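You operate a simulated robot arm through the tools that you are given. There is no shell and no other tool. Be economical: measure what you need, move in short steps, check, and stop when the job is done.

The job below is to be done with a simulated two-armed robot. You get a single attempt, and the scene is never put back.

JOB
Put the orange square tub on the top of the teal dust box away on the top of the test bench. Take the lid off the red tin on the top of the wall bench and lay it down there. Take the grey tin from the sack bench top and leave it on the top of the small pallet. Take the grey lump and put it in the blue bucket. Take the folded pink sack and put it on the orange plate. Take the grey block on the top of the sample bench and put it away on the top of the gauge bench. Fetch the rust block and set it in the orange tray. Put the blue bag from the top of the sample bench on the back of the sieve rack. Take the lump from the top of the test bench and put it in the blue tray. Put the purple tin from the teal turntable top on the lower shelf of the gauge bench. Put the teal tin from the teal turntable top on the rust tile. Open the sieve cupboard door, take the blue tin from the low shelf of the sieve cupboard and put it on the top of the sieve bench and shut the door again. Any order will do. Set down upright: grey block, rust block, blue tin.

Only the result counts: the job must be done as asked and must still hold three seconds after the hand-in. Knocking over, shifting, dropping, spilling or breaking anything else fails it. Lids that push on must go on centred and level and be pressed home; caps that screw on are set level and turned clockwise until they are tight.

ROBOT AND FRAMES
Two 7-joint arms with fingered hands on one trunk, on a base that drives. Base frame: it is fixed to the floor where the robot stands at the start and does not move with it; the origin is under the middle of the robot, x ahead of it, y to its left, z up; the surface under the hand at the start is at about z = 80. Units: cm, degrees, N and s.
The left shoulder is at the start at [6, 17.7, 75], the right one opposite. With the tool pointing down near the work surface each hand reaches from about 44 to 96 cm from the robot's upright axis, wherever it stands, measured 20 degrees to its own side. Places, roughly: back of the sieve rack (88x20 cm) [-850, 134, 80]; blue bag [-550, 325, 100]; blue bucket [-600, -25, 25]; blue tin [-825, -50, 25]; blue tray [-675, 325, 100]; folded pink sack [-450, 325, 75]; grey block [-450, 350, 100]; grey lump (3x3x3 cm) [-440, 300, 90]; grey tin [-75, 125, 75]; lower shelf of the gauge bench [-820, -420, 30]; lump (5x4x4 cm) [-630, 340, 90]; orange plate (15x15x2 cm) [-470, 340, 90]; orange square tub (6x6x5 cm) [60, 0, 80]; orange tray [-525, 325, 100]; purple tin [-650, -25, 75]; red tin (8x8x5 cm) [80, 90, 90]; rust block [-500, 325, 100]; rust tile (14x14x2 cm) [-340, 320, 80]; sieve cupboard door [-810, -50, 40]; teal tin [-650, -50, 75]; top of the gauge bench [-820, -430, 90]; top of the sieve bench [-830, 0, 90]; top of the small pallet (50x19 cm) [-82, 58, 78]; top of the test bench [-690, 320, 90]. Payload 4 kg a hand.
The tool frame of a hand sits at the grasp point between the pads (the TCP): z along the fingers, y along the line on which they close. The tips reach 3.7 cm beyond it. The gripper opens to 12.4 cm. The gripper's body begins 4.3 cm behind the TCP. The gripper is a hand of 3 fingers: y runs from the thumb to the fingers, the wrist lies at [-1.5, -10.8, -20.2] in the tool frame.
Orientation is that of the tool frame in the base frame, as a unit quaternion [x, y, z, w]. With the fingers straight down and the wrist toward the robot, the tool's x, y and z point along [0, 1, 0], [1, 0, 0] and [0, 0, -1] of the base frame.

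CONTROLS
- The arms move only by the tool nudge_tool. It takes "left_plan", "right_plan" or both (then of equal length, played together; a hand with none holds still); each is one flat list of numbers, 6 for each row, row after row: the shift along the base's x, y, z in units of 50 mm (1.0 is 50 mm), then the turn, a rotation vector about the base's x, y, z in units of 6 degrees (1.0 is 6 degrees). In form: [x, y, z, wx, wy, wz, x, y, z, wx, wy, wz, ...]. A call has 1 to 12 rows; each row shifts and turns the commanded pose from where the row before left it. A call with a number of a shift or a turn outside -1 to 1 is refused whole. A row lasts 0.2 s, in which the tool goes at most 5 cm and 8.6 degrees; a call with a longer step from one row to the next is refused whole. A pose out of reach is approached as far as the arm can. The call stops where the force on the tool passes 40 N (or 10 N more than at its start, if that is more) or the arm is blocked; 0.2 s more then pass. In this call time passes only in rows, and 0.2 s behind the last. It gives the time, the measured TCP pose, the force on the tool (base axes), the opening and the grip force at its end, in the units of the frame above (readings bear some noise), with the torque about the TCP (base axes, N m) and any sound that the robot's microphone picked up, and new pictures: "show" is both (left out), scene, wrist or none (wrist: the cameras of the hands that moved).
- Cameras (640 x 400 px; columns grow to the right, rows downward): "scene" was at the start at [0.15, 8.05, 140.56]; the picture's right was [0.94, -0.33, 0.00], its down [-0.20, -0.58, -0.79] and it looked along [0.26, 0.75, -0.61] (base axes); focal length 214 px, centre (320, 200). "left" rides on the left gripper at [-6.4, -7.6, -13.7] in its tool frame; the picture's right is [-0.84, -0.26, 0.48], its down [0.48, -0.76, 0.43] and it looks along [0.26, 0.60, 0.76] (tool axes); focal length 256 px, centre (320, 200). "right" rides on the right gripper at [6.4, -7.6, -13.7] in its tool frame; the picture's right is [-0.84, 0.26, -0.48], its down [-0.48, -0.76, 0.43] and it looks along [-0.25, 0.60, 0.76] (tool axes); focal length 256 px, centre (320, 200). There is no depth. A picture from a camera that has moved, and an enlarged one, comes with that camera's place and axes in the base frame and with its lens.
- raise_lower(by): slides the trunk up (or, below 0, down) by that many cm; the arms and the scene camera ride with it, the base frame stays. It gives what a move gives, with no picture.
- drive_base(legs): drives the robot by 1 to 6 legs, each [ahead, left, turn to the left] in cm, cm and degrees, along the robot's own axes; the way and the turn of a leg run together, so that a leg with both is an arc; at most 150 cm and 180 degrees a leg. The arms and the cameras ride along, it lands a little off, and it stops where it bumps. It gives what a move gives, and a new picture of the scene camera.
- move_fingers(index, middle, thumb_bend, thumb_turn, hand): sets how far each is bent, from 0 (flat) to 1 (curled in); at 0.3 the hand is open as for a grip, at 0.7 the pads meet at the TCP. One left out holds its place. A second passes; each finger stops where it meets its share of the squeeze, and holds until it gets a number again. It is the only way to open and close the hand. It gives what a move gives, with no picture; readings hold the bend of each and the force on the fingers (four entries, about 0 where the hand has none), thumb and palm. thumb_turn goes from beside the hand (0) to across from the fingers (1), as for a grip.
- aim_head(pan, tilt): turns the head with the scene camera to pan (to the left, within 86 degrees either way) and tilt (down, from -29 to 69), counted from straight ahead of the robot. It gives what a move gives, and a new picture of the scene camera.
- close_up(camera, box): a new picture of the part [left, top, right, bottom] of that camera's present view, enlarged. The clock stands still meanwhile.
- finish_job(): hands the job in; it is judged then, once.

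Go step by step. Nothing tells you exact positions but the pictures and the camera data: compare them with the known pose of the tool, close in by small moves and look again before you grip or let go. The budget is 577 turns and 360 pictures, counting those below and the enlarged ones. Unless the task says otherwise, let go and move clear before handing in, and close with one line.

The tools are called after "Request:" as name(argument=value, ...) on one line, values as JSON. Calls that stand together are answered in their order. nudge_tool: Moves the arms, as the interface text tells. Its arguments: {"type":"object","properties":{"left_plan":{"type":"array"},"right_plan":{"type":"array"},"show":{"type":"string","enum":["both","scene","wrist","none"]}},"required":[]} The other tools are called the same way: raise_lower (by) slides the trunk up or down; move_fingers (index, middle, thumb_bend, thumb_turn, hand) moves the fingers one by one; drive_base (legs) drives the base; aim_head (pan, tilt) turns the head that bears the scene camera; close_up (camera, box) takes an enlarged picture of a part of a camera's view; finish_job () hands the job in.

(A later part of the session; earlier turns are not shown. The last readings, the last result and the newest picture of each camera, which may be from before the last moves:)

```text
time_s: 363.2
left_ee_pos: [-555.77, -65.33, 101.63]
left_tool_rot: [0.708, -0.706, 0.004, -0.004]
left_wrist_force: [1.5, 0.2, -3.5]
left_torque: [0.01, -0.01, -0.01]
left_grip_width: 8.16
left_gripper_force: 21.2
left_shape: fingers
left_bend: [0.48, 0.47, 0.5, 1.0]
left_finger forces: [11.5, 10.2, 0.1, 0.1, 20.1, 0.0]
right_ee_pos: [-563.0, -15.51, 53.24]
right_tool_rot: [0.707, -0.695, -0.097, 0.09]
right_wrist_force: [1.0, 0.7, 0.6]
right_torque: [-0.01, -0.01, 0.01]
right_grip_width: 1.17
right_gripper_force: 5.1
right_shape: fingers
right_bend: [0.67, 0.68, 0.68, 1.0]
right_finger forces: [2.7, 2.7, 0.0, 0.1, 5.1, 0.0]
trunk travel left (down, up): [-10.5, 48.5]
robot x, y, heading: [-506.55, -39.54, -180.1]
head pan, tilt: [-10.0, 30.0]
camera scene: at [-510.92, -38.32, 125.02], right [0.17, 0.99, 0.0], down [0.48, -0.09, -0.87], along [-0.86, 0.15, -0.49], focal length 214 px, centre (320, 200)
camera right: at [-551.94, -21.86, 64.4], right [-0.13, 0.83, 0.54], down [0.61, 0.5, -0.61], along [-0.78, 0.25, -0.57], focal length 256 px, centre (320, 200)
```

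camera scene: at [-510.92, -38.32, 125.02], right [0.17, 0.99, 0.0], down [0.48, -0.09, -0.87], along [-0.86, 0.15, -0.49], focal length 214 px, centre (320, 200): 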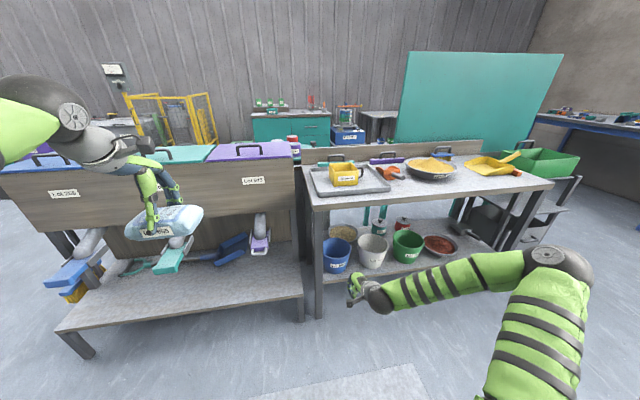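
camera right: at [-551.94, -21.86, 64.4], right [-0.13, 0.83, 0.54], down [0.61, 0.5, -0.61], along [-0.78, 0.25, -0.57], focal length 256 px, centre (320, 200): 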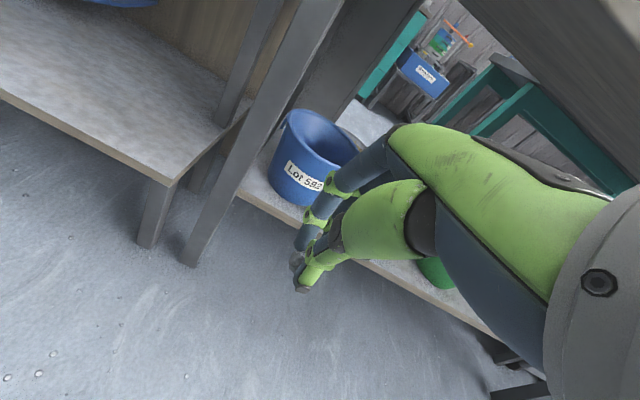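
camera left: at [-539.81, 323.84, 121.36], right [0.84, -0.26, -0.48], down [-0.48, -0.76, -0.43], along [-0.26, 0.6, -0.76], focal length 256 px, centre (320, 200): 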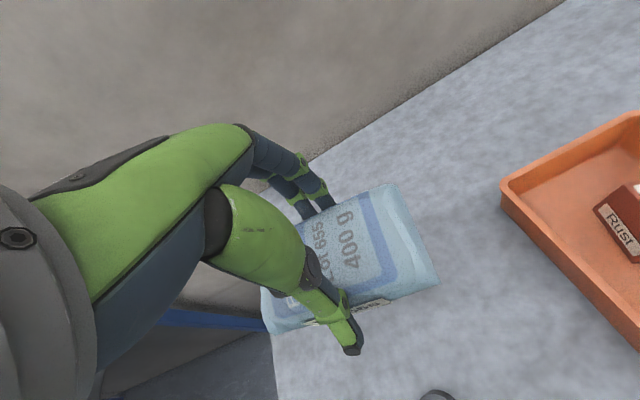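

The bucket rim is at [-605, -14, 39.6]. I pitch the hand a bit more, then drive forward 27 cm so it goes under the table top.

Request:
nudge_tool(right_plan=[0, 0, 0, 0, 1, 0, 0, 0, 0, 0, 1, 0, 0, 0, 0, 0, 1, 0, 0, 0, 0, 0, 0.5, 0], show="none")

Request:
drive_base(legs=[[27, 0, 0]])

Request:
nudge_tool(right_plan=[0, 0, 0, 0, 0, 0], show="wrist")

```text
time_s: 364.2
left_ee_pos: [-555.75, -65.42, 101.67]
left_tool_rot: [0.708, -0.707, 0.004, -0.003]
left_wrist_force: [0.4, -0.5, -4.5]
left_torque: [0.02, -0.03, -0.01]
left_grip_width: 8.17
left_gripper_force: 20.8
left_shape: fingers
left_bend: [0.47, 0.47, 0.5, 1.0]
left_finger forces: [11.7, 10.2, 0.1, 0.0, 20.0, 0.1]
right_ee_pos: [-562.97, -15.7, 53.2]
right_tool_rot: [0.698, -0.685, -0.151, 0.145]
right_wrist_force: [0.0, -0.5, 0.3]
right_torque: [-0.03, 0.01, -0.02]
right_grip_width: 1.13
right_gripper_force: 4.3
right_shape: fingers
right_bend: [0.67, 0.68, 0.68, 1.0]
right_finger forces: [2.6, 1.9, 0.0, 0.0, 4.8, 0.0]
right hand out of reach, approached as far as the arm can: row 2, 3, 4
trunk travel left (down, up): [-10.5, 48.5]
robot x, y, heading: [-506.91, -39.7, -179.9]
head pan, tilt: [-10.0, 30.0]
```

```text
time_s: 366.1
left_ee_pos: [-583.3, -65.54, 101.61]
left_tool_rot: [0.709, -0.705, 0.003, -0.004]
left_wrist_force: [-0.2, 0.7, -4.0]
left_torque: [0.0, 0.01, 0.02]
left_grip_width: 8.13
left_gripper_force: 20.7
left_shape: fingers
left_bend: [0.47, 0.47, 0.5, 1.0]
left_finger forces: [11.7, 10.2, 0.0, 0.1, 20.1, 0.0]
right_ee_pos: [-590.69, -15.95, 53.06]
right_tool_rot: [0.699, -0.683, -0.15, 0.145]
right_wrist_force: [-0.8, -1.2, -0.2]
right_torque: [0.01, -0.02, 0.01]
right_grip_width: 1.11
right_gripper_force: 4.6
right_shape: fingers
right_bend: [0.67, 0.68, 0.68, 1.0]
right_finger forces: [2.6, 2.0, 0.0, 0.1, 4.8, 0.0]
trunk travel left (down, up): [-10.5, 48.5]
robot x, y, heading: [-534.31, -39.79, -179.8]
head pan, tilt: [-10.0, 30.0]
camera scene: at [-539.84, -38.43, 125.15], right [0.17, 0.99, 0.0], down [0.49, -0.08, -0.87], along [-0.85, 0.15, -0.5], focal length 214 px, centre (320, 200)
```

scene: 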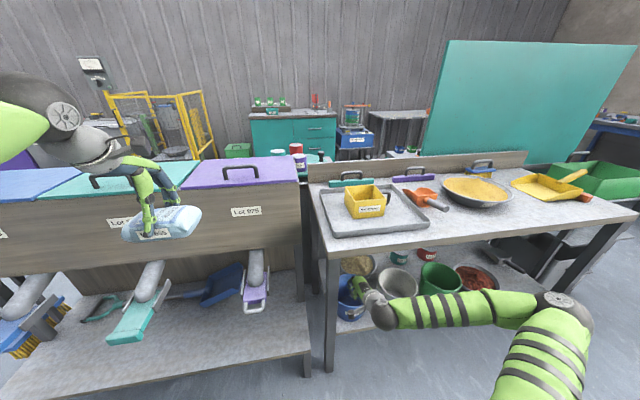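

```text
time_s: 366.5
left_ee_pos: [-583.36, -65.59, 101.2]
left_tool_rot: [0.709, -0.705, 0.004, -0.004]
left_wrist_force: [0.2, 1.0, -3.7]
left_torque: [-0.01, -0.02, -0.01]
left_grip_width: 8.17
left_gripper_force: 21.0
left_shape: fingers
left_bend: [0.47, 0.47, 0.5, 1.0]
left_finger forces: [11.6, 10.2, 0.0, 0.0, 20.2, 0.0]
right_ee_pos: [-590.69, -15.95, 52.8]
right_tool_rot: [0.698, -0.685, -0.151, 0.144]
right_wrist_force: [-0.1, 0.0, -0.3]
right_torque: [-0.01, 0.0, 0.0]
right_grip_width: 1.13
right_gripper_force: 5.0
right_shape: fingers
right_bend: [0.67, 0.68, 0.68, 1.0]
right_finger forces: [2.6, 2.0, 0.0, 0.0, 4.7, 0.0]
trunk travel left (down, up): [-10.5, 48.5]
robot x, y, heading: [-534.14, -39.56, -179.7]
head pan, tilt: [-10.0, 30.0]
camera right: at [-577.94, -22.18, 62.16], right [-0.05, 0.83, 0.56], down [0.51, 0.5, -0.7], along [-0.86, 0.25, -0.45], focal length 256 px, centre (320, 200)
```

right: 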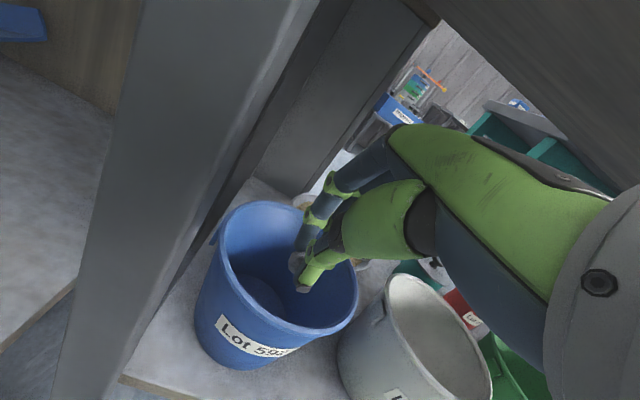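

The fingers are just in front of the bucket's mouth centre at [-601.5, -13]. I reach 10 cm further in and slightly down.

Request:
nudge_tool(right_plan=[-0.6, 0.2, -0.3, 0, 0, 0, -0.7, 0.2, -0.3, 0, 0, 0, -0.7, 0.1, -0.2, 0, 0, 0], show="both")

```text
time_s: 367.3
left_ee_pos: [-583.22, -65.61, 101.3]
left_tool_rot: [0.709, -0.705, 0.003, -0.003]
left_wrist_force: [0.2, 0.6, -3.5]
left_torque: [0.0, 0.0, 0.01]
left_grip_width: 8.15
left_gripper_force: 21.4
left_shape: fingers
left_bend: [0.47, 0.47, 0.5, 1.0]
left_finger forces: [11.6, 10.1, 0.0, 0.0, 20.1, 0.0]
right_ee_pos: [-600.53, -13.35, 48.83]
right_tool_rot: [0.7, -0.683, -0.15, 0.145]
right_wrist_force: [0.3, 0.1, 0.7]
right_torque: [-0.01, 0.02, -0.01]
right_grip_width: 1.12
right_gripper_force: 4.3
right_shape: fingers
right_bend: [0.67, 0.68, 0.68, 1.0]
right_finger forces: [2.6, 1.8, 0.1, 0.0, 4.7, 0.0]
trunk travel left (down, up): [-10.5, 48.5]
robot x, y, heading: [-534.16, -39.78, -179.5]
head pan, tilt: [-10.0, 30.0]
camera scene: at [-539.84, -38.43, 125.15], right [0.17, 0.99, 0.0], down [0.49, -0.08, -0.87], along [-0.85, 0.15, -0.5], focal length 214 px, centre (320, 200)
camera right: at [-587.91, -19.63, 58.17], right [-0.05, 0.83, 0.56], down [0.51, 0.5, -0.7], along [-0.86, 0.24, -0.45], focal length 256 px, centre (320, 200)
```

scene: 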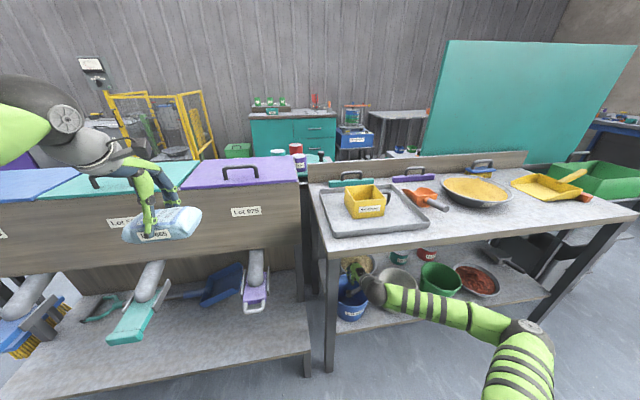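
right: 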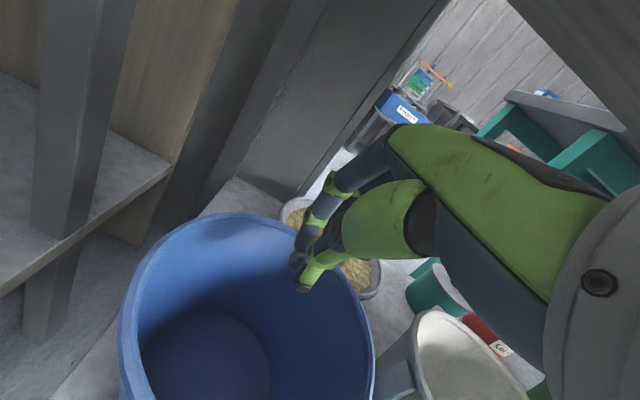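

The lump is over the middle of the bucket. I release.

Request:
move_fingers(hand="right", index=0.5, middle=0.5, thumb_bend=0.55)

Request:
close_up(camera="right", box=[80, 180, 432, 400])

```text
time_s: 368.3
left_ee_pos: [-583.37, -65.62, 101.31]
left_tool_rot: [0.709, -0.705, 0.004, -0.004]
left_wrist_force: [-0.7, -0.5, -4.1]
left_torque: [0.0, -0.03, 0.01]
left_grip_width: 8.14
left_gripper_force: 20.7
left_shape: fingers
left_bend: [0.47, 0.47, 0.5, 1.0]
left_finger forces: [11.7, 10.2, 0.0, 0.1, 20.1, 0.0]
right_ee_pos: [-600.59, -13.37, 48.81]
right_tool_rot: [0.699, -0.684, -0.15, 0.145]
right_wrist_force: [-0.2, 0.0, 0.1]
right_torque: [-0.02, 0.0, -0.01]
right_grip_width: 5.41
right_gripper_force: 0.0
right_shape: fingers
right_bend: [0.5, 0.5, 0.55, 1.0]
right_finger forces: [0.0, 0.0, 0.0, 0.0, 0.1, 0.1]
trunk travel left (down, up): [-10.5, 48.5]
robot x, y, heading: [-534.46, -39.93, -179.5]
head pan, tilt: [-10.0, 30.0]
```

```text
1.82 times, centred on (256, 290) of right
camera zoom: at [-587.89, -19.65, 58.17], right [-0.05, 0.83, 0.56], down [0.51, 0.5, -0.7], along [-0.86, 0.25, -0.45], focal length 465 px, centre (436, 36)
```

zoom: 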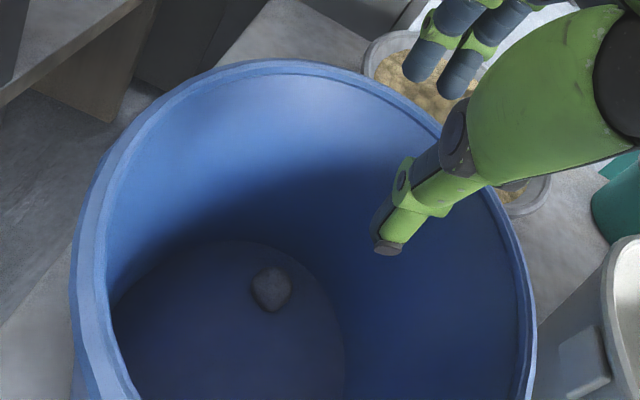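

The lump lies in the bucket. I draw the hand back out, drive back, and straighten up.

Request:
nudge_tool(right_plan=[0.4, 0, 0.3, 0, 0, 0, 0.8, -0.1, 0.2, 0, 0, 0, 0.8, 0, 0, 0, 0, 0], show="none")

Request:
drive_base(legs=[[-27, 0, 0]])

Request:
nudge_tool(right_plan=[0, 0, 0.6, 0, -1, 0, 0, 0, 0.6, 0, -1, 0, 0, 0, 0.6, 0, -1, 0, 0, 0, 0.6, 0, -1, 0, 0, 0, 0.6, 0, 0, 0], show="none")

Request:
raise_lower(by=30)

```text
time_s: 369.1
left_ee_pos: [-583.31, -65.6, 101.28]
left_tool_rot: [0.709, -0.705, 0.005, -0.005]
left_wrist_force: [-0.3, -0.3, -3.1]
left_torque: [0.07, -0.02, -0.01]
left_grip_width: 8.14
left_gripper_force: 21.2
left_shape: fingers
left_bend: [0.47, 0.47, 0.5, 1.0]
left_finger forces: [11.5, 10.2, 0.1, 0.1, 20.0, 0.1]
right_ee_pos: [-590.66, -13.93, 51.63]
right_tool_rot: [0.699, -0.684, -0.151, 0.144]
right_wrist_force: [0.3, -0.4, 0.5]
right_torque: [0.02, -0.04, -0.01]
right_grip_width: 5.41
right_gripper_force: 0.1
right_shape: fingers
right_bend: [0.5, 0.5, 0.55, 1.0]
right_finger forces: [0.0, 0.0, 0.1, 0.1, 0.0, 0.1]
trunk travel left (down, up): [-10.5, 48.5]
robot x, y, heading: [-534.24, -40.61, -179.7]
head pan, tilt: [-10.0, 30.0]
```

```text
time_s: 371.0
left_ee_pos: [-556.24, -65.58, 101.31]
left_tool_rot: [0.71, -0.704, 0.004, -0.004]
left_wrist_force: [0.5, 0.6, -2.9]
left_torque: [0.0, -0.05, 0.01]
left_grip_width: 8.13
left_gripper_force: 20.6
left_shape: fingers
left_bend: [0.48, 0.47, 0.5, 1.0]
left_finger forces: [11.5, 10.4, 0.0, 0.0, 20.1, 0.0]
right_ee_pos: [-563.95, -13.97, 51.61]
right_tool_rot: [0.7, -0.682, -0.151, 0.145]
right_wrist_force: [0.2, 1.0, 0.4]
right_torque: [0.02, 0.0, -0.01]
right_grip_width: 5.41
right_gripper_force: 0.1
right_shape: fingers
right_bend: [0.5, 0.5, 0.55, 1.0]
right_finger forces: [0.1, 0.0, 0.1, 0.0, 0.0, 0.1]
trunk travel left (down, up): [-10.5, 48.5]
robot x, y, heading: [-507.07, -39.72, -179.2]
head pan, tilt: [-10.0, 30.0]
camera scene: at [-511.63, -38.24, 125.01], right [0.16, 0.99, 0.0], down [0.48, -0.08, -0.87], along [-0.86, 0.14, -0.49], focal length 214 px, centre (320, 200)
```

scene: 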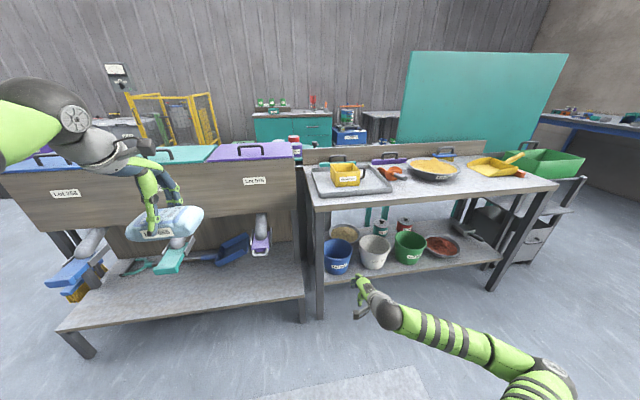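

```text
time_s: 372.2
left_ee_pos: [-557.38, -65.56, 100.66]
left_tool_rot: [0.711, -0.703, 0.007, -0.008]
left_wrist_force: [0.5, -0.2, -4.4]
left_torque: [0.02, 0.0, -0.01]
left_grip_width: 8.14
left_gripper_force: 22.1
left_shape: fingers
left_bend: [0.48, 0.48, 0.5, 1.0]
left_finger forces: [11.9, 10.7, 0.0, 0.0, 20.7, 0.0]
right_ee_pos: [-564.34, -13.98, 65.84]
right_tool_rot: [0.716, -0.698, 0.003, -0.004]
right_wrist_force: [0.5, 0.4, 0.0]
right_torque: [-0.01, -0.03, 0.01]
right_grip_width: 5.43
right_gripper_force: 0.1
right_shape: fingers
right_bend: [0.5, 0.5, 0.55, 1.0]
right_finger forces: [0.0, 0.0, 0.0, 0.0, 0.1, 0.0]
trunk travel left (down, up): [-10.5, 48.5]
robot x, y, heading: [-507.42, -39.64, -179.4]
head pan, tilt: [-10.0, 30.0]
```

```text
time_s: 375.2
left_ee_pos: [-557.35, -65.63, 130.62]
left_tool_rot: [0.71, -0.704, 0.007, -0.007]
left_wrist_force: [-0.3, -0.4, -3.7]
left_torque: [0.01, 0.0, 0.0]
left_grip_width: 8.14
left_gripper_force: 21.1
left_shape: fingers
left_bend: [0.48, 0.48, 0.5, 1.0]
left_finger forces: [11.9, 10.6, 0.0, 0.0, 20.6, 0.0]
right_ee_pos: [-564.35, -13.94, 95.76]
right_tool_rot: [0.716, -0.698, 0.001, -0.005]
right_wrist_force: [-0.4, 0.1, 0.4]
right_torque: [-0.01, -0.04, 0.03]
right_grip_width: 5.43
right_gripper_force: 0.0
right_shape: fingers
right_bend: [0.5, 0.5, 0.55, 1.0]
right_finger forces: [0.1, 0.2, 0.0, 0.0, 0.0, 0.2]
trunk travel left (down, up): [-40.5, 18.5]
robot x, y, heading: [-507.08, -39.38, -179.5]
head pan, tilt: [-10.0, 30.0]
```

I raise the right hand, then go back north and around toward the rack by the far wall.

Request:
nudge_tool(right_plan=[0, 0, 0.9, 0, 0, 0, 0, 0, 0.9, 0, 0, 0, 0, 0, 0.9, 0, 0, 0, 0, 0, 0.9, 0, 0, 0, 0.4, 0, 0.6, 0, 0, 0], show="none")

Request:
drive_base(legs=[[10, -20, -0.5], [0, -140, 0], [0, -75, 0]])

Request:
aim_head(pan=15, tilt=25)

```text
time_s: 376.4
left_ee_pos: [-557.3, -65.59, 130.68]
left_tool_rot: [0.71, -0.704, 0.009, -0.006]
left_wrist_force: [-0.9, 0.8, -3.2]
left_torque: [-0.03, -0.05, 0.01]
left_grip_width: 8.13
left_gripper_force: 20.6
left_shape: fingers
left_bend: [0.48, 0.48, 0.5, 1.0]
left_finger forces: [11.8, 10.4, 0.1, 0.0, 20.3, 0.0]
right_ee_pos: [-561.92, -13.82, 116.79]
right_tool_rot: [0.715, -0.699, -0.001, -0.002]
right_wrist_force: [-0.6, 0.1, -0.3]
right_torque: [-0.03, -0.02, -0.01]
right_grip_width: 5.44
right_gripper_force: 0.1
right_shape: fingers
right_bend: [0.5, 0.5, 0.55, 1.0]
right_finger forces: [0.0, 0.0, 0.0, 0.0, 0.0, 0.0]
trunk travel left (down, up): [-40.5, 18.5]
robot x, y, heading: [-507.12, -39.71, -179.7]
head pan, tilt: [-10.0, 30.0]
```

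```text
time_s: 388.5
left_ee_pos: [-568.59, 171.29, 130.54]
left_tool_rot: [0.711, -0.703, 0.007, -0.007]
left_wrist_force: [0.1, -0.6, -4.0]
left_torque: [-0.01, -0.02, 0.0]
left_grip_width: 8.12
left_gripper_force: 20.8
left_shape: fingers
left_bend: [0.48, 0.48, 0.5, 1.0]
left_finger forces: [11.4, 10.3, 0.0, 0.0, 20.1, 0.1]
right_ee_pos: [-573.85, 222.88, 116.45]
right_tool_rot: [0.716, -0.698, 0.003, -0.004]
right_wrist_force: [0.1, -0.2, -0.3]
right_torque: [-0.02, 0.03, 0.03]
right_grip_width: 5.44
right_gripper_force: 0.0
right_shape: fingers
right_bend: [0.5, 0.5, 0.55, 1.0]
right_finger forces: [0.0, 0.0, 0.1, 0.0, 0.1, 0.1]
trunk travel left (down, up): [-40.5, 18.5]
robot x, y, heading: [-518.4, 196.78, -179.5]
head pan, tilt: [-10.0, 30.0]
camera scene: at [-524.29, 198.77, 154.75], right [0.16, 0.99, 0.0], down [0.49, -0.08, -0.87], along [-0.85, 0.14, -0.5], focal length 214 px, centre (320, 200)
```

scene: 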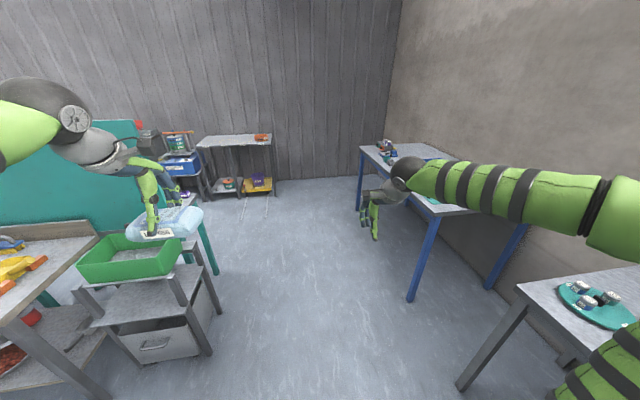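

```text
time_s: 389.4
left_ee_pos: [-568.62, 171.22, 130.53]
left_tool_rot: [0.712, -0.702, 0.007, -0.008]
left_wrist_force: [-1.0, -0.2, -3.1]
left_torque: [-0.01, -0.02, 0.02]
left_grip_width: 8.14
left_gripper_force: 21.0
left_shape: fingers
left_bend: [0.48, 0.48, 0.5, 1.0]
left_finger forces: [11.5, 10.4, 0.0, 0.0, 20.0, 0.1]
right_ee_pos: [-573.74, 222.74, 116.41]
right_tool_rot: [0.716, -0.698, 0.002, -0.004]
right_wrist_force: [0.6, 0.0, -0.7]
right_torque: [0.0, -0.03, -0.02]
right_grip_width: 5.42
right_gripper_force: 0.2
right_shape: fingers
right_bend: [0.5, 0.5, 0.55, 1.0]
right_finger forces: [0.1, 0.0, 0.1, 0.0, 0.1, 0.0]
trunk travel left (down, up): [-40.5, 18.5]
robot x, y, heading: [-518.56, 197.55, -179.4]
head pan, tilt: [15.0, 25.0]
camera scene: at [-524.24, 194.77, 155.55], right [-0.27, 0.96, 0.0], down [0.41, 0.11, -0.91], along [-0.87, -0.24, -0.42], focal length 214 px, centre (320, 200)
```

scene: 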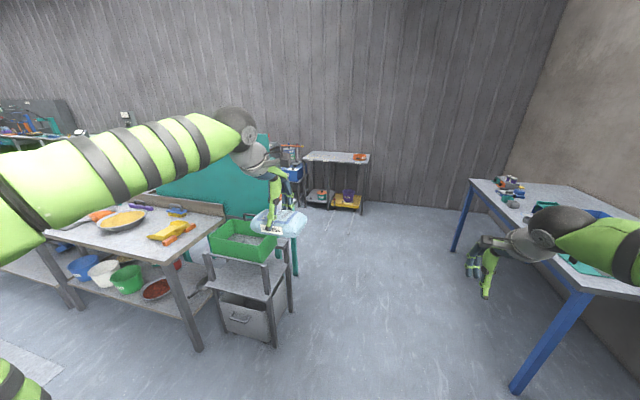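

The rack is ahead at about [-840, 134] by the back wall. I drive toward it.

Request:
drive_base(legs=[[150, 0, -0.5], [50, 0, 0], [0, 50, 0]])

Request:
aim_head(pan=0, tilt=32)

```text
time_s: 402.0
left_ee_pos: [-771.27, 120.44, 130.58]
left_tool_rot: [0.711, -0.703, 0.007, -0.008]
left_wrist_force: [0.3, 0.4, -4.8]
left_torque: [-0.01, -0.02, -0.04]
left_grip_width: 8.11
left_gripper_force: 21.1
left_shape: fingers
left_bend: [0.48, 0.48, 0.5, 1.0]
left_finger forces: [11.5, 10.2, 0.0, 0.0, 19.7, 0.0]
right_ee_pos: [-776.5, 171.94, 116.52]
right_tool_rot: [0.717, -0.697, 0.002, -0.005]
right_wrist_force: [-0.2, -1.0, 0.0]
right_torque: [-0.01, 0.01, -0.01]
right_grip_width: 5.42
right_gripper_force: 0.2
right_shape: fingers
right_bend: [0.5, 0.5, 0.55, 1.0]
right_finger forces: [0.0, 0.0, 0.0, 0.0, 0.0, 0.0]
trunk travel left (down, up): [-40.5, 18.5]
robot x, y, heading: [-721.4, 146.34, -179.5]
head pan, tilt: [15.0, 25.0]
camera scene: at [-726.9, 143.88, 155.55], right [-0.27, 0.96, 0.0], down [0.41, 0.11, -0.91], along [-0.87, -0.24, -0.42], focal length 214 px, centre (320, 200)
```

scene: 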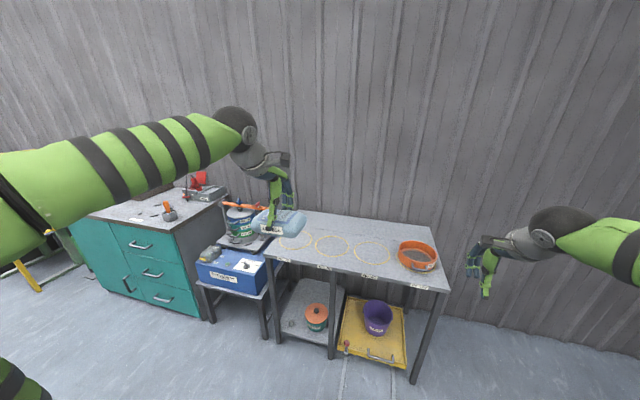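

```text
time_s: 402.8
left_ee_pos: [-771.42, 120.48, 130.55]
left_tool_rot: [0.711, -0.703, 0.008, -0.007]
left_wrist_force: [0.0, 0.8, -4.0]
left_torque: [0.02, 0.0, -0.01]
left_grip_width: 8.11
left_gripper_force: 20.5
left_shape: fingers
left_bend: [0.48, 0.48, 0.5, 1.0]
left_finger forces: [11.5, 10.2, 0.1, 0.1, 19.8, 0.1]
right_ee_pos: [-776.49, 171.9, 116.38]
right_tool_rot: [0.716, -0.698, 0.002, -0.004]
right_wrist_force: [0.1, 0.1, -0.5]
right_torque: [-0.03, 0.0, 0.01]
right_grip_width: 5.42
right_gripper_force: 0.1
right_shape: fingers
right_bend: [0.5, 0.5, 0.55, 1.0]
right_finger forces: [0.0, 0.1, 0.1, 0.0, 0.0, 0.1]
trunk travel left (down, up): [-40.5, 18.5]
robot x, y, heading: [-721.11, 146.91, -179.3]
head pan, tilt: [0.0, 32.0]
camera scene: at [-726.99, 146.32, 154.44], right [-0.01, 1.0, 0.0], down [0.53, 0.01, -0.85], along [-0.85, -0.01, -0.53], focal length 214 px, centre (320, 200)
```

scene: 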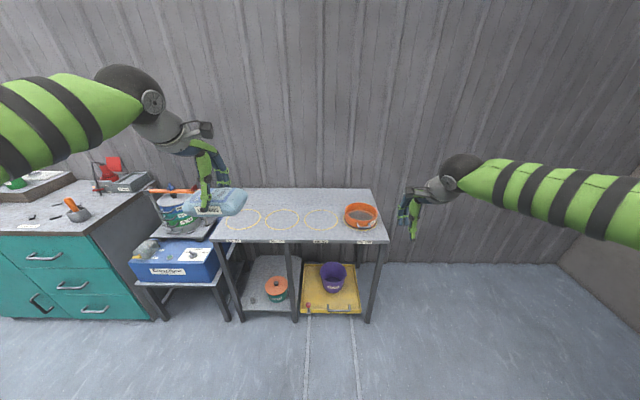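

The rack top spans x from -806 to -860 and y from 92 to 180, with ring marks in front; the back strip is x from about -860 to -840. I drive closer so the left hand can lay the bag at about [-850, 127].

Request:
drive_base(legs=[[43, 0, -0.5]])

Request:
nudge_tool(left_plan=[-0.8, 0.15, -0.3, 0, 0, 0, -0.8, 0.15, -0.3, 0, 0, 0, -0.8, 0.15, -0.3, 0, 0, 0, -0.8, 0.15, -0.4, 0, 0, 0, -0.8, 0.15, -0.4, 0, 0, 0, -0.8, 0.15, -0.4, 0, 0, 0], show="both")

```text
time_s: 405.4
left_ee_pos: [-814.48, 120.71, 130.52]
left_tool_rot: [0.708, -0.706, 0.009, -0.007]
left_wrist_force: [-0.1, -0.1, -3.9]
left_torque: [-0.03, -0.07, -0.01]
left_grip_width: 8.1
left_gripper_force: 20.9
left_shape: fingers
left_bend: [0.48, 0.48, 0.5, 1.0]
left_finger forces: [11.4, 10.2, 0.0, 0.0, 19.6, 0.0]
right_ee_pos: [-819.2, 172.17, 116.45]
right_tool_rot: [0.713, -0.701, 0.002, -0.005]
right_wrist_force: [0.0, -0.1, 0.1]
right_torque: [-0.01, 0.0, -0.02]
right_grip_width: 5.41
right_gripper_force: 0.0
right_shape: fingers
right_bend: [0.5, 0.5, 0.55, 1.0]
right_finger forces: [0.1, 0.1, 0.0, 0.0, 0.0, 0.0]
trunk travel left (down, up): [-40.5, 18.5]
robot x, y, heading: [-764.16, 146.31, -180.0]
head pan, tilt: [0.0, 32.0]
camera scene: at [-769.98, 146.12, 154.43], right [0.0, 1.0, 0.0], down [0.53, 0.0, -0.85], along [-0.85, 0.0, -0.53], focal length 214 px, centre (320, 200)
```

scene: 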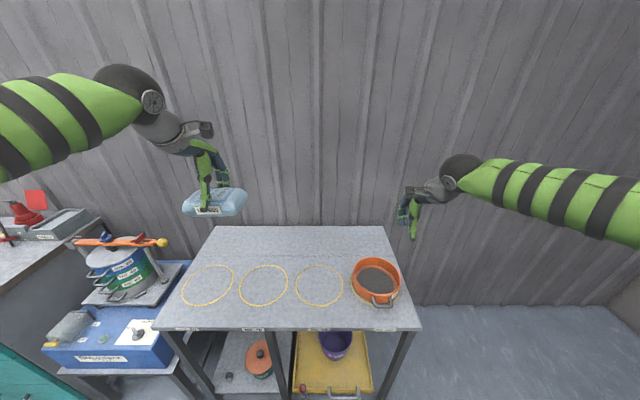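

```text
time_s: 406.8
left_ee_pos: [-838.65, 125.29, 119.89]
left_tool_rot: [0.707, -0.707, 0.007, -0.009]
left_wrist_force: [0.3, 0.3, -4.1]
left_torque: [0.01, -0.01, -0.03]
left_grip_width: 8.09
left_gripper_force: 19.9
left_shape: fingers
left_bend: [0.48, 0.48, 0.5, 1.0]
left_finger forces: [11.4, 10.1, 0.0, 0.0, 19.6, 0.1]
right_ee_pos: [-819.35, 172.22, 116.41]
right_tool_rot: [0.713, -0.701, 0.003, -0.005]
right_wrist_force: [-0.8, 0.2, 0.2]
right_torque: [0.0, 0.0, 0.03]
right_grip_width: 5.44
right_gripper_force: 0.0
right_shape: fingers
right_bend: [0.5, 0.5, 0.55, 1.0]
right_finger forces: [0.1, 0.0, 0.0, 0.1, 0.1, 0.1]
trunk travel left (down, up): [-40.5, 18.5]
robot x, y, heading: [-763.92, 146.38, -179.8]
head pan, tilt: [0.0, 32.0]
camera scene: at [-770.04, 146.15, 154.43], right [0.0, 1.0, 0.0], down [0.53, 0.0, -0.85], along [-0.85, 0.0, -0.53], focal length 214 px, centre (320, 200)
camera left: at [-831.4, 131.69, 133.76], right [0.27, 0.84, -0.48], down [0.77, -0.48, -0.42], along [-0.58, -0.26, -0.77], focal length 256 px, centre (320, 200)
```

scene: 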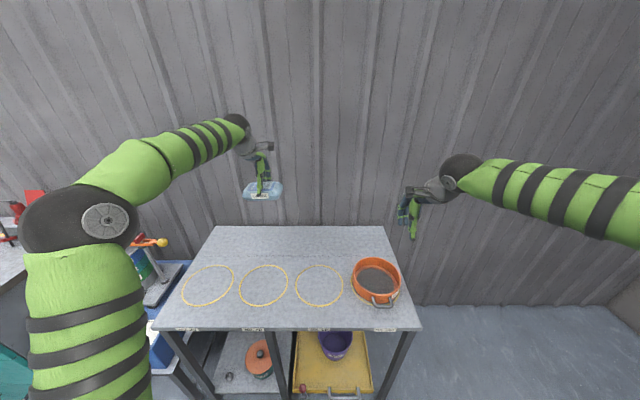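
left: 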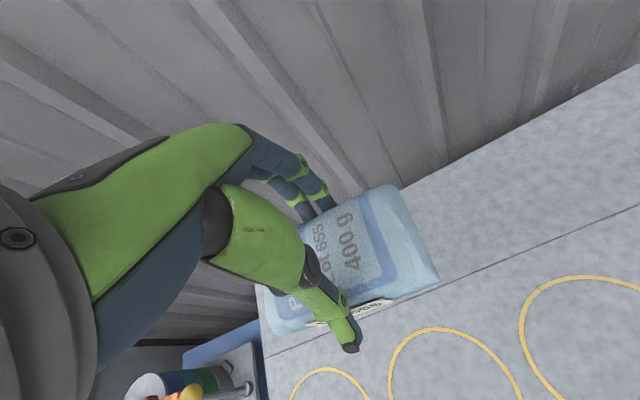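

The back strip is x from -862 to -842. I move over it and lower the bag.

Request:
nudge_tool(left_plan=[-0.3, 0, -0.8, 0, 0, 0, -0.35, 0, -0.8, 0, 0, 0, -0.4, 0, -0.8, 0, 0, 0, -0.4, 0, -0.8, 0, 0, 0, -0.4, 0, -0.7, 0, 0, 0, -0.4, 0, -0.6, 0, 0, 0, -0.4, 0, -0.5, 0, 0, 0], show="both")

```text
time_s: 408.4
left_ee_pos: [-851.61, 125.23, 94.92]
left_tool_rot: [0.708, -0.706, 0.008, -0.008]
left_wrist_force: [0.1, 0.4, -4.5]
left_torque: [-0.02, 0.02, 0.02]
left_grip_width: 8.04
left_gripper_force: 19.8
left_shape: fingers
left_bend: [0.48, 0.48, 0.5, 1.0]
left_finger forces: [11.0, 9.6, 0.0, 0.0, 18.7, 0.1]
right_ee_pos: [-819.19, 172.18, 116.52]
right_tool_rot: [0.713, -0.701, 0.002, -0.004]
right_wrist_force: [0.1, 0.9, 0.5]
right_torque: [-0.04, -0.03, -0.02]
right_grip_width: 5.42
right_gripper_force: 0.1
right_shape: fingers
right_bend: [0.5, 0.5, 0.55, 1.0]
right_finger forces: [0.1, 0.0, 0.0, 0.0, 0.0, 0.1]
trunk travel left (down, up): [-40.5, 18.5]
robot x, y, heading: [-764.12, 145.95, -180.1]
head pan, tilt: [0.0, 32.0]
camera scene: at [-770.0, 146.12, 154.44], right [0.0, 1.0, 0.0], down [0.53, 0.0, -0.85], along [-0.85, 0.0, -0.53], focal length 214 px, centre (320, 200)
camera left: at [-844.51, 131.64, 108.78], right [0.27, 0.84, -0.48], down [0.77, -0.48, -0.42], along [-0.58, -0.26, -0.77], focal length 256 px, centre (320, 200)
```

scene: 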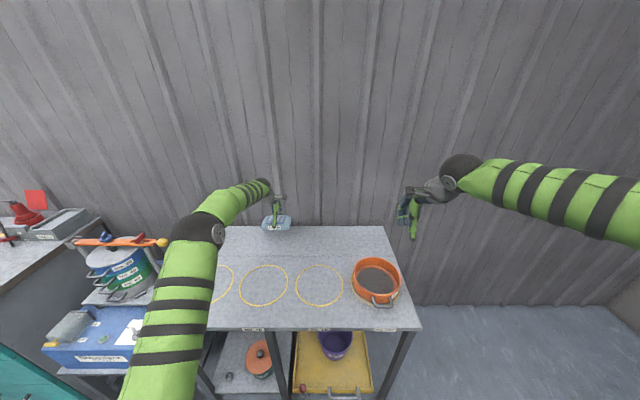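
left: 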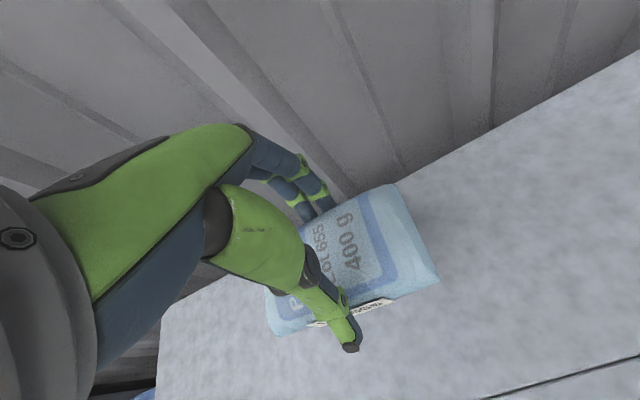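

Request:
nudge_tool(left_plan=[0, 0, -0.6, 0, 0, 0, 0, 0, -0.5, 0, 0, 0, 0, 0, -0.3, 0, 0, 0, 0, 0, -0.15, 0, 0, 0, 0, 0, -0.15, 0, 0, 0, 0, 0, -0.1, 0, 0, 0], show="wrist")

```text
time_s: 409.8
left_ee_pos: [-851.78, 125.07, 86.63]
left_tool_rot: [0.707, -0.707, 0.005, -0.005]
left_wrist_force: [3.4, 0.1, 19.6]
left_torque: [-0.03, 0.17, -0.03]
left_grip_width: 8.13
left_gripper_force: 25.1
left_shape: fingers
left_bend: [0.48, 0.47, 0.49, 1.0]
left_finger forces: [10.4, 11.4, 0.0, 0.1, 28.1, 0.0]
right_ee_pos: [-819.01, 172.37, 116.46]
right_tool_rot: [0.713, -0.701, 0.002, -0.002]
right_wrist_force: [0.6, -0.8, -0.3]
right_torque: [-0.01, 0.02, 0.02]
right_grip_width: 5.41
right_gripper_force: 0.0
right_shape: fingers
right_bend: [0.5, 0.5, 0.55, 1.0]
right_finger forces: [0.0, 0.1, 0.0, 0.1, 0.0, 0.1]
trunk travel left (down, up): [-40.5, 18.5]
robot x, y, heading: [-764.04, 146.38, -180.0]
head pan, tilt: [0.0, 32.0]
camera left: at [-844.38, 131.54, 100.4], right [0.26, 0.84, -0.48], down [0.77, -0.48, -0.42], along [-0.59, -0.26, -0.77], focal length 256 px, centre (320, 200)
```

left: 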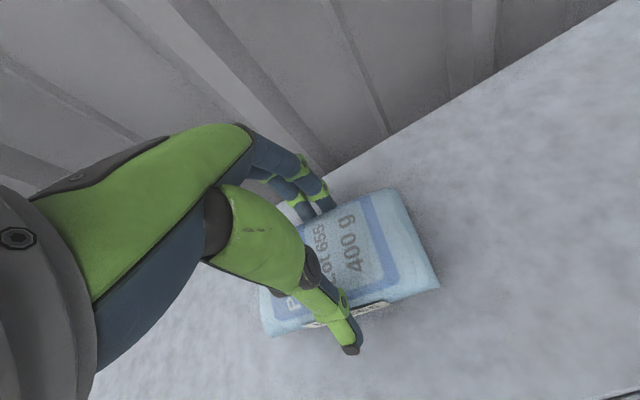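

Contact. I release and rise straight up, then retract.

Request:
move_fingers(hand="left", index=0.32, middle=0.32, thumb_bend=0.32)

Request:
nudge_tool(left_plan=[0, 0, 0.4, 0, 0, 0, 0, 0, 0.8, 0, 0, 0, 0, 0, 0.9, 0, 0, 0, 0.3, 0, 0.8, 0, 0, 0, 0.6, 0, 0.6, 0, 0, 0, 0.8, 0, 0.4, 0, 0, 0, 0.9, 0, 0.2, 0, 0, 0, 0.9, 0, 0, 0, 0, 0], show="scene")

Request:
close_up(camera="scene", box=[160, 190, 448, 370])

```text
time_s: 410.8
left_ee_pos: [-851.73, 125.21, 85.98]
left_tool_rot: [0.708, -0.706, 0.008, -0.008]
left_wrist_force: [-0.6, -0.2, 0.4]
left_torque: [-0.01, -0.03, -0.04]
left_grip_width: 11.73
left_gripper_force: 0.0
left_shape: fingers
left_bend: [0.32, 0.32, 0.32, 0.98]
left_finger forces: [0.0, 0.0, 0.1, 0.0, 0.0, 0.0]
right_ee_pos: [-819.15, 172.2, 116.45]
right_tool_rot: [0.713, -0.701, 0.002, -0.005]
right_wrist_force: [-0.2, -0.1, 0.6]
right_torque: [-0.01, -0.02, 0.01]
right_grip_width: 5.41
right_gripper_force: 0.1
right_shape: fingers
right_bend: [0.5, 0.5, 0.55, 1.0]
right_finger forces: [0.0, 0.1, 0.0, 0.0, 0.0, 0.0]
trunk travel left (down, up): [-40.5, 18.5]
robot x, y, heading: [-764.28, 145.99, -180.1]
head pan, tilt: [0.0, 32.0]
```

```text
time_s: 412.6
left_ee_pos: [-834.27, 125.42, 106.43]
left_tool_rot: [0.707, -0.707, 0.008, -0.007]
left_wrist_force: [0.4, 0.4, -0.7]
left_torque: [0.01, 0.0, -0.02]
left_grip_width: 11.72
left_gripper_force: 0.1
left_shape: fingers
left_bend: [0.32, 0.32, 0.32, 0.98]
left_finger forces: [0.1, 0.0, 0.0, 0.0, 0.1, 0.0]
right_ee_pos: [-819.07, 172.18, 116.54]
right_tool_rot: [0.713, -0.701, 0.001, -0.004]
right_wrist_force: [0.5, 0.3, 0.2]
right_torque: [0.0, 0.0, 0.0]
right_grip_width: 5.45
right_gripper_force: 0.0
right_shape: fingers
right_bend: [0.5, 0.5, 0.55, 1.0]
right_finger forces: [0.0, 0.0, 0.1, 0.1, 0.0, 0.0]
trunk travel left (down, up): [-40.5, 18.5]
robot x, y, heading: [-763.84, 146.34, -179.9]
head pan, tilt: [0.0, 32.0]
camera scene: at [-769.8, 146.13, 154.44], right [0.0, 1.0, 0.0], down [0.53, 0.0, -0.85], along [-0.85, 0.0, -0.53], focal length 214 px, centre (320, 200)
```

scene: 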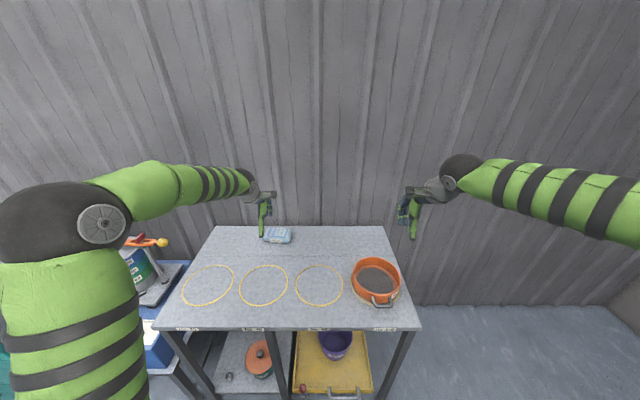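

```text
2.22 times, centred on (304, 280) of scene
camera zoom: at [-769.8, 146.13, 154.44], right [0.0, 1.0, 0.0], down [0.53, 0.0, -0.85], along [-0.85, 0.0, -0.53], focal length 477 px, centre (356, 22)
```

zoom: 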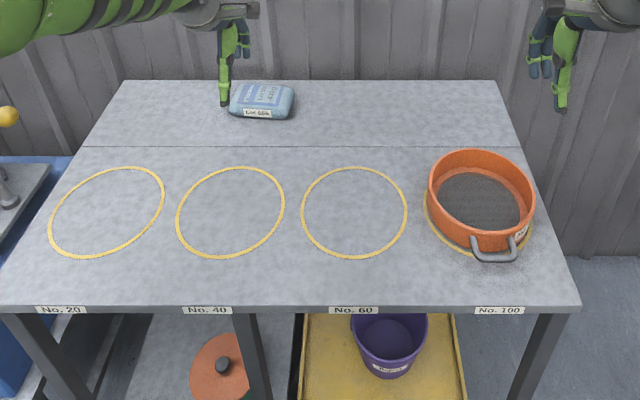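

The blue bag lies on the back strip. Next the sieve cupboard: I raise, back off, retract and go left along the wall.

Request:
raise_lower(by=15)

Request:
nudge_tool(left_plan=[0.9, 0, 0, 0, 0, 0, 0.9, 0, 0, 0, 0, 0, 0.9, 0, 0, 0, 0, 0], show="none")

Request:
drive_base(legs=[[-30, 0, 0], [0, 120, 0]])

Request:
aim_head(pan=15, tilt=40)

```text
time_s: 414.3
left_ee_pos: [-834.19, 125.41, 121.5]
left_tool_rot: [0.708, -0.706, 0.008, -0.008]
left_wrist_force: [0.3, 0.1, 0.7]
left_torque: [-0.03, 0.03, 0.0]
left_grip_width: 11.74
left_gripper_force: 0.0
left_shape: fingers
left_bend: [0.32, 0.32, 0.32, 0.98]
left_finger forces: [0.1, 0.0, 0.1, 0.0, 0.1, 0.1]
right_ee_pos: [-819.24, 172.23, 131.37]
right_tool_rot: [0.713, -0.701, 0.002, -0.004]
right_wrist_force: [0.4, 0.5, 0.2]
right_torque: [-0.01, 0.02, -0.01]
right_grip_width: 5.42
right_gripper_force: 0.1
right_shape: fingers
right_bend: [0.5, 0.5, 0.55, 1.0]
right_finger forces: [0.0, 0.0, 0.0, 0.0, 0.0, 0.1]
trunk travel left (down, up): [-55.5, 3.5]
robot x, y, heading: [-763.93, 146.2, -180.0]
head pan, tilt: [0.0, 32.0]
```

```text
time_s: 415.1
left_ee_pos: [-820.63, 125.24, 121.5]
left_tool_rot: [0.708, -0.706, 0.007, -0.007]
left_wrist_force: [-0.2, -0.3, 0.4]
left_torque: [0.04, 0.04, 0.0]
left_grip_width: 11.74
left_gripper_force: 0.0
left_shape: fingers
left_bend: [0.32, 0.32, 0.32, 0.98]
left_finger forces: [0.0, 0.0, 0.1, 0.0, 0.0, 0.0]
right_ee_pos: [-819.02, 172.2, 131.43]
right_tool_rot: [0.713, -0.701, 0.001, -0.003]
right_wrist_force: [0.8, -0.2, 0.5]
right_torque: [0.0, 0.03, 0.01]
right_grip_width: 5.39
right_gripper_force: 0.1
right_shape: fingers
right_bend: [0.5, 0.5, 0.55, 1.0]
right_finger forces: [0.1, 0.0, 0.1, 0.0, 0.0, 0.1]
trunk travel left (down, up): [-55.5, 3.5]
robot x, y, heading: [-764.29, 146.67, -180.0]
head pan, tilt: [0.0, 32.0]
```

```text
time_s: 422.8
left_ee_pos: [-790.04, 5.48, 121.54]
left_tool_rot: [0.711, -0.703, 0.007, -0.008]
left_wrist_force: [-0.8, -0.9, -0.4]
left_torque: [-0.01, 0.0, 0.01]
left_grip_width: 11.71
left_gripper_force: 0.1
left_shape: fingers
left_bend: [0.32, 0.32, 0.32, 0.98]
left_finger forces: [0.0, 0.0, 0.1, 0.0, 0.0, 0.2]
right_ee_pos: [-788.65, 52.3, 131.47]
right_tool_rot: [0.715, -0.699, 0.002, -0.005]
right_wrist_force: [-0.6, 0.6, 0.6]
right_torque: [0.07, 0.01, 0.0]
right_grip_width: 5.45
right_gripper_force: 0.0
right_shape: fingers
right_bend: [0.5, 0.5, 0.55, 1.0]
right_finger forces: [0.0, 0.0, 0.0, 0.1, 0.0, 0.1]
trunk travel left (down, up): [-55.5, 3.5]
robot x, y, heading: [-733.57, 26.59, -179.7]
head pan, tilt: [0.0, 32.0]
camera scene: at [-739.16, 26.59, 169.44], right [-0.01, 1.0, 0.0], down [0.53, 0.01, -0.85], along [-0.85, -0.01, -0.53], focal length 214 px, centre (320, 200)
```

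scene: 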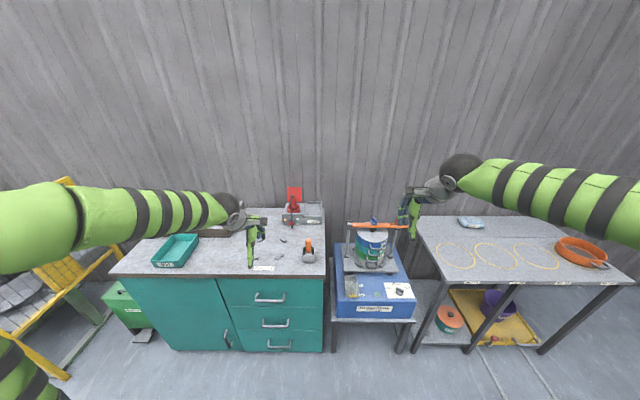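

```text
time_s: 423.6
left_ee_pos: [-789.98, 5.49, 121.53]
left_tool_rot: [0.711, -0.703, 0.007, -0.008]
left_wrist_force: [0.3, -0.6, -0.4]
left_torque: [-0.02, 0.02, 0.0]
left_grip_width: 11.73
left_gripper_force: 0.0
left_shape: fingers
left_bend: [0.32, 0.32, 0.32, 0.98]
left_finger forces: [0.0, 0.1, 0.0, 0.1, 0.0, 0.0]
right_ee_pos: [-788.69, 52.29, 131.53]
right_tool_rot: [0.717, -0.698, 0.002, -0.004]
right_wrist_force: [0.2, -0.2, 0.6]
right_torque: [-0.06, 0.02, 0.03]
right_grip_width: 5.42
right_gripper_force: 0.0
right_shape: fingers
right_bend: [0.5, 0.5, 0.55, 1.0]
right_finger forces: [0.0, 0.1, 0.1, 0.0, 0.0, 0.0]
trunk travel left (down, up): [-55.5, 3.5]
robot x, y, heading: [-733.34, 26.46, -179.5]
head pan, tilt: [15.0, 40.0]
camera scene: at [-738.4, 24.45, 168.22], right [-0.27, 0.96, 0.0], down [0.62, 0.17, -0.77], along [-0.74, -0.2, -0.64], focal length 214 px, centre (320, 200)
```

scene: 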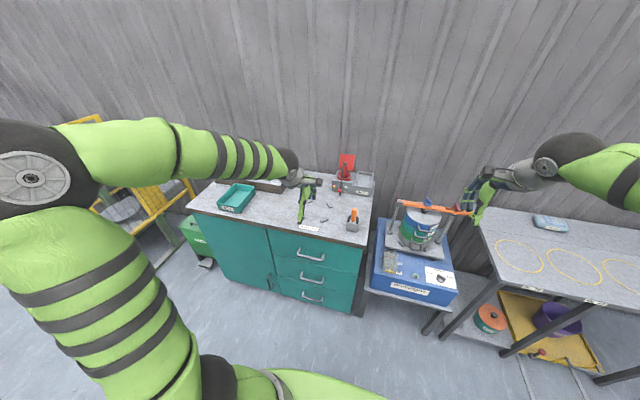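

The sieve bench has a door at left (handle near [-800, -27, 35], hinge at left) and drawers at right. I enlarge the door handle.

Request:
close_up(camera="scene", box=[180, 180, 380, 320])

```text
2.86 times, centred on (280, 250) of scene
camera zoom: at [-738.4, 24.45, 168.22], right [-0.27, 0.96, 0.0], down [0.62, 0.17, -0.77], along [-0.74, -0.2, -0.64], focal length 613 px, centre (434, 57)
```

zoom: 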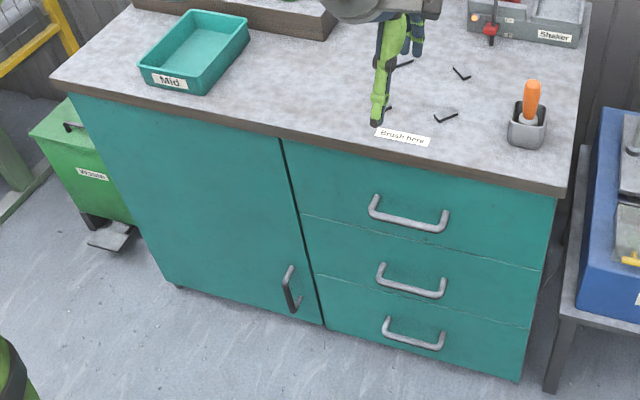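

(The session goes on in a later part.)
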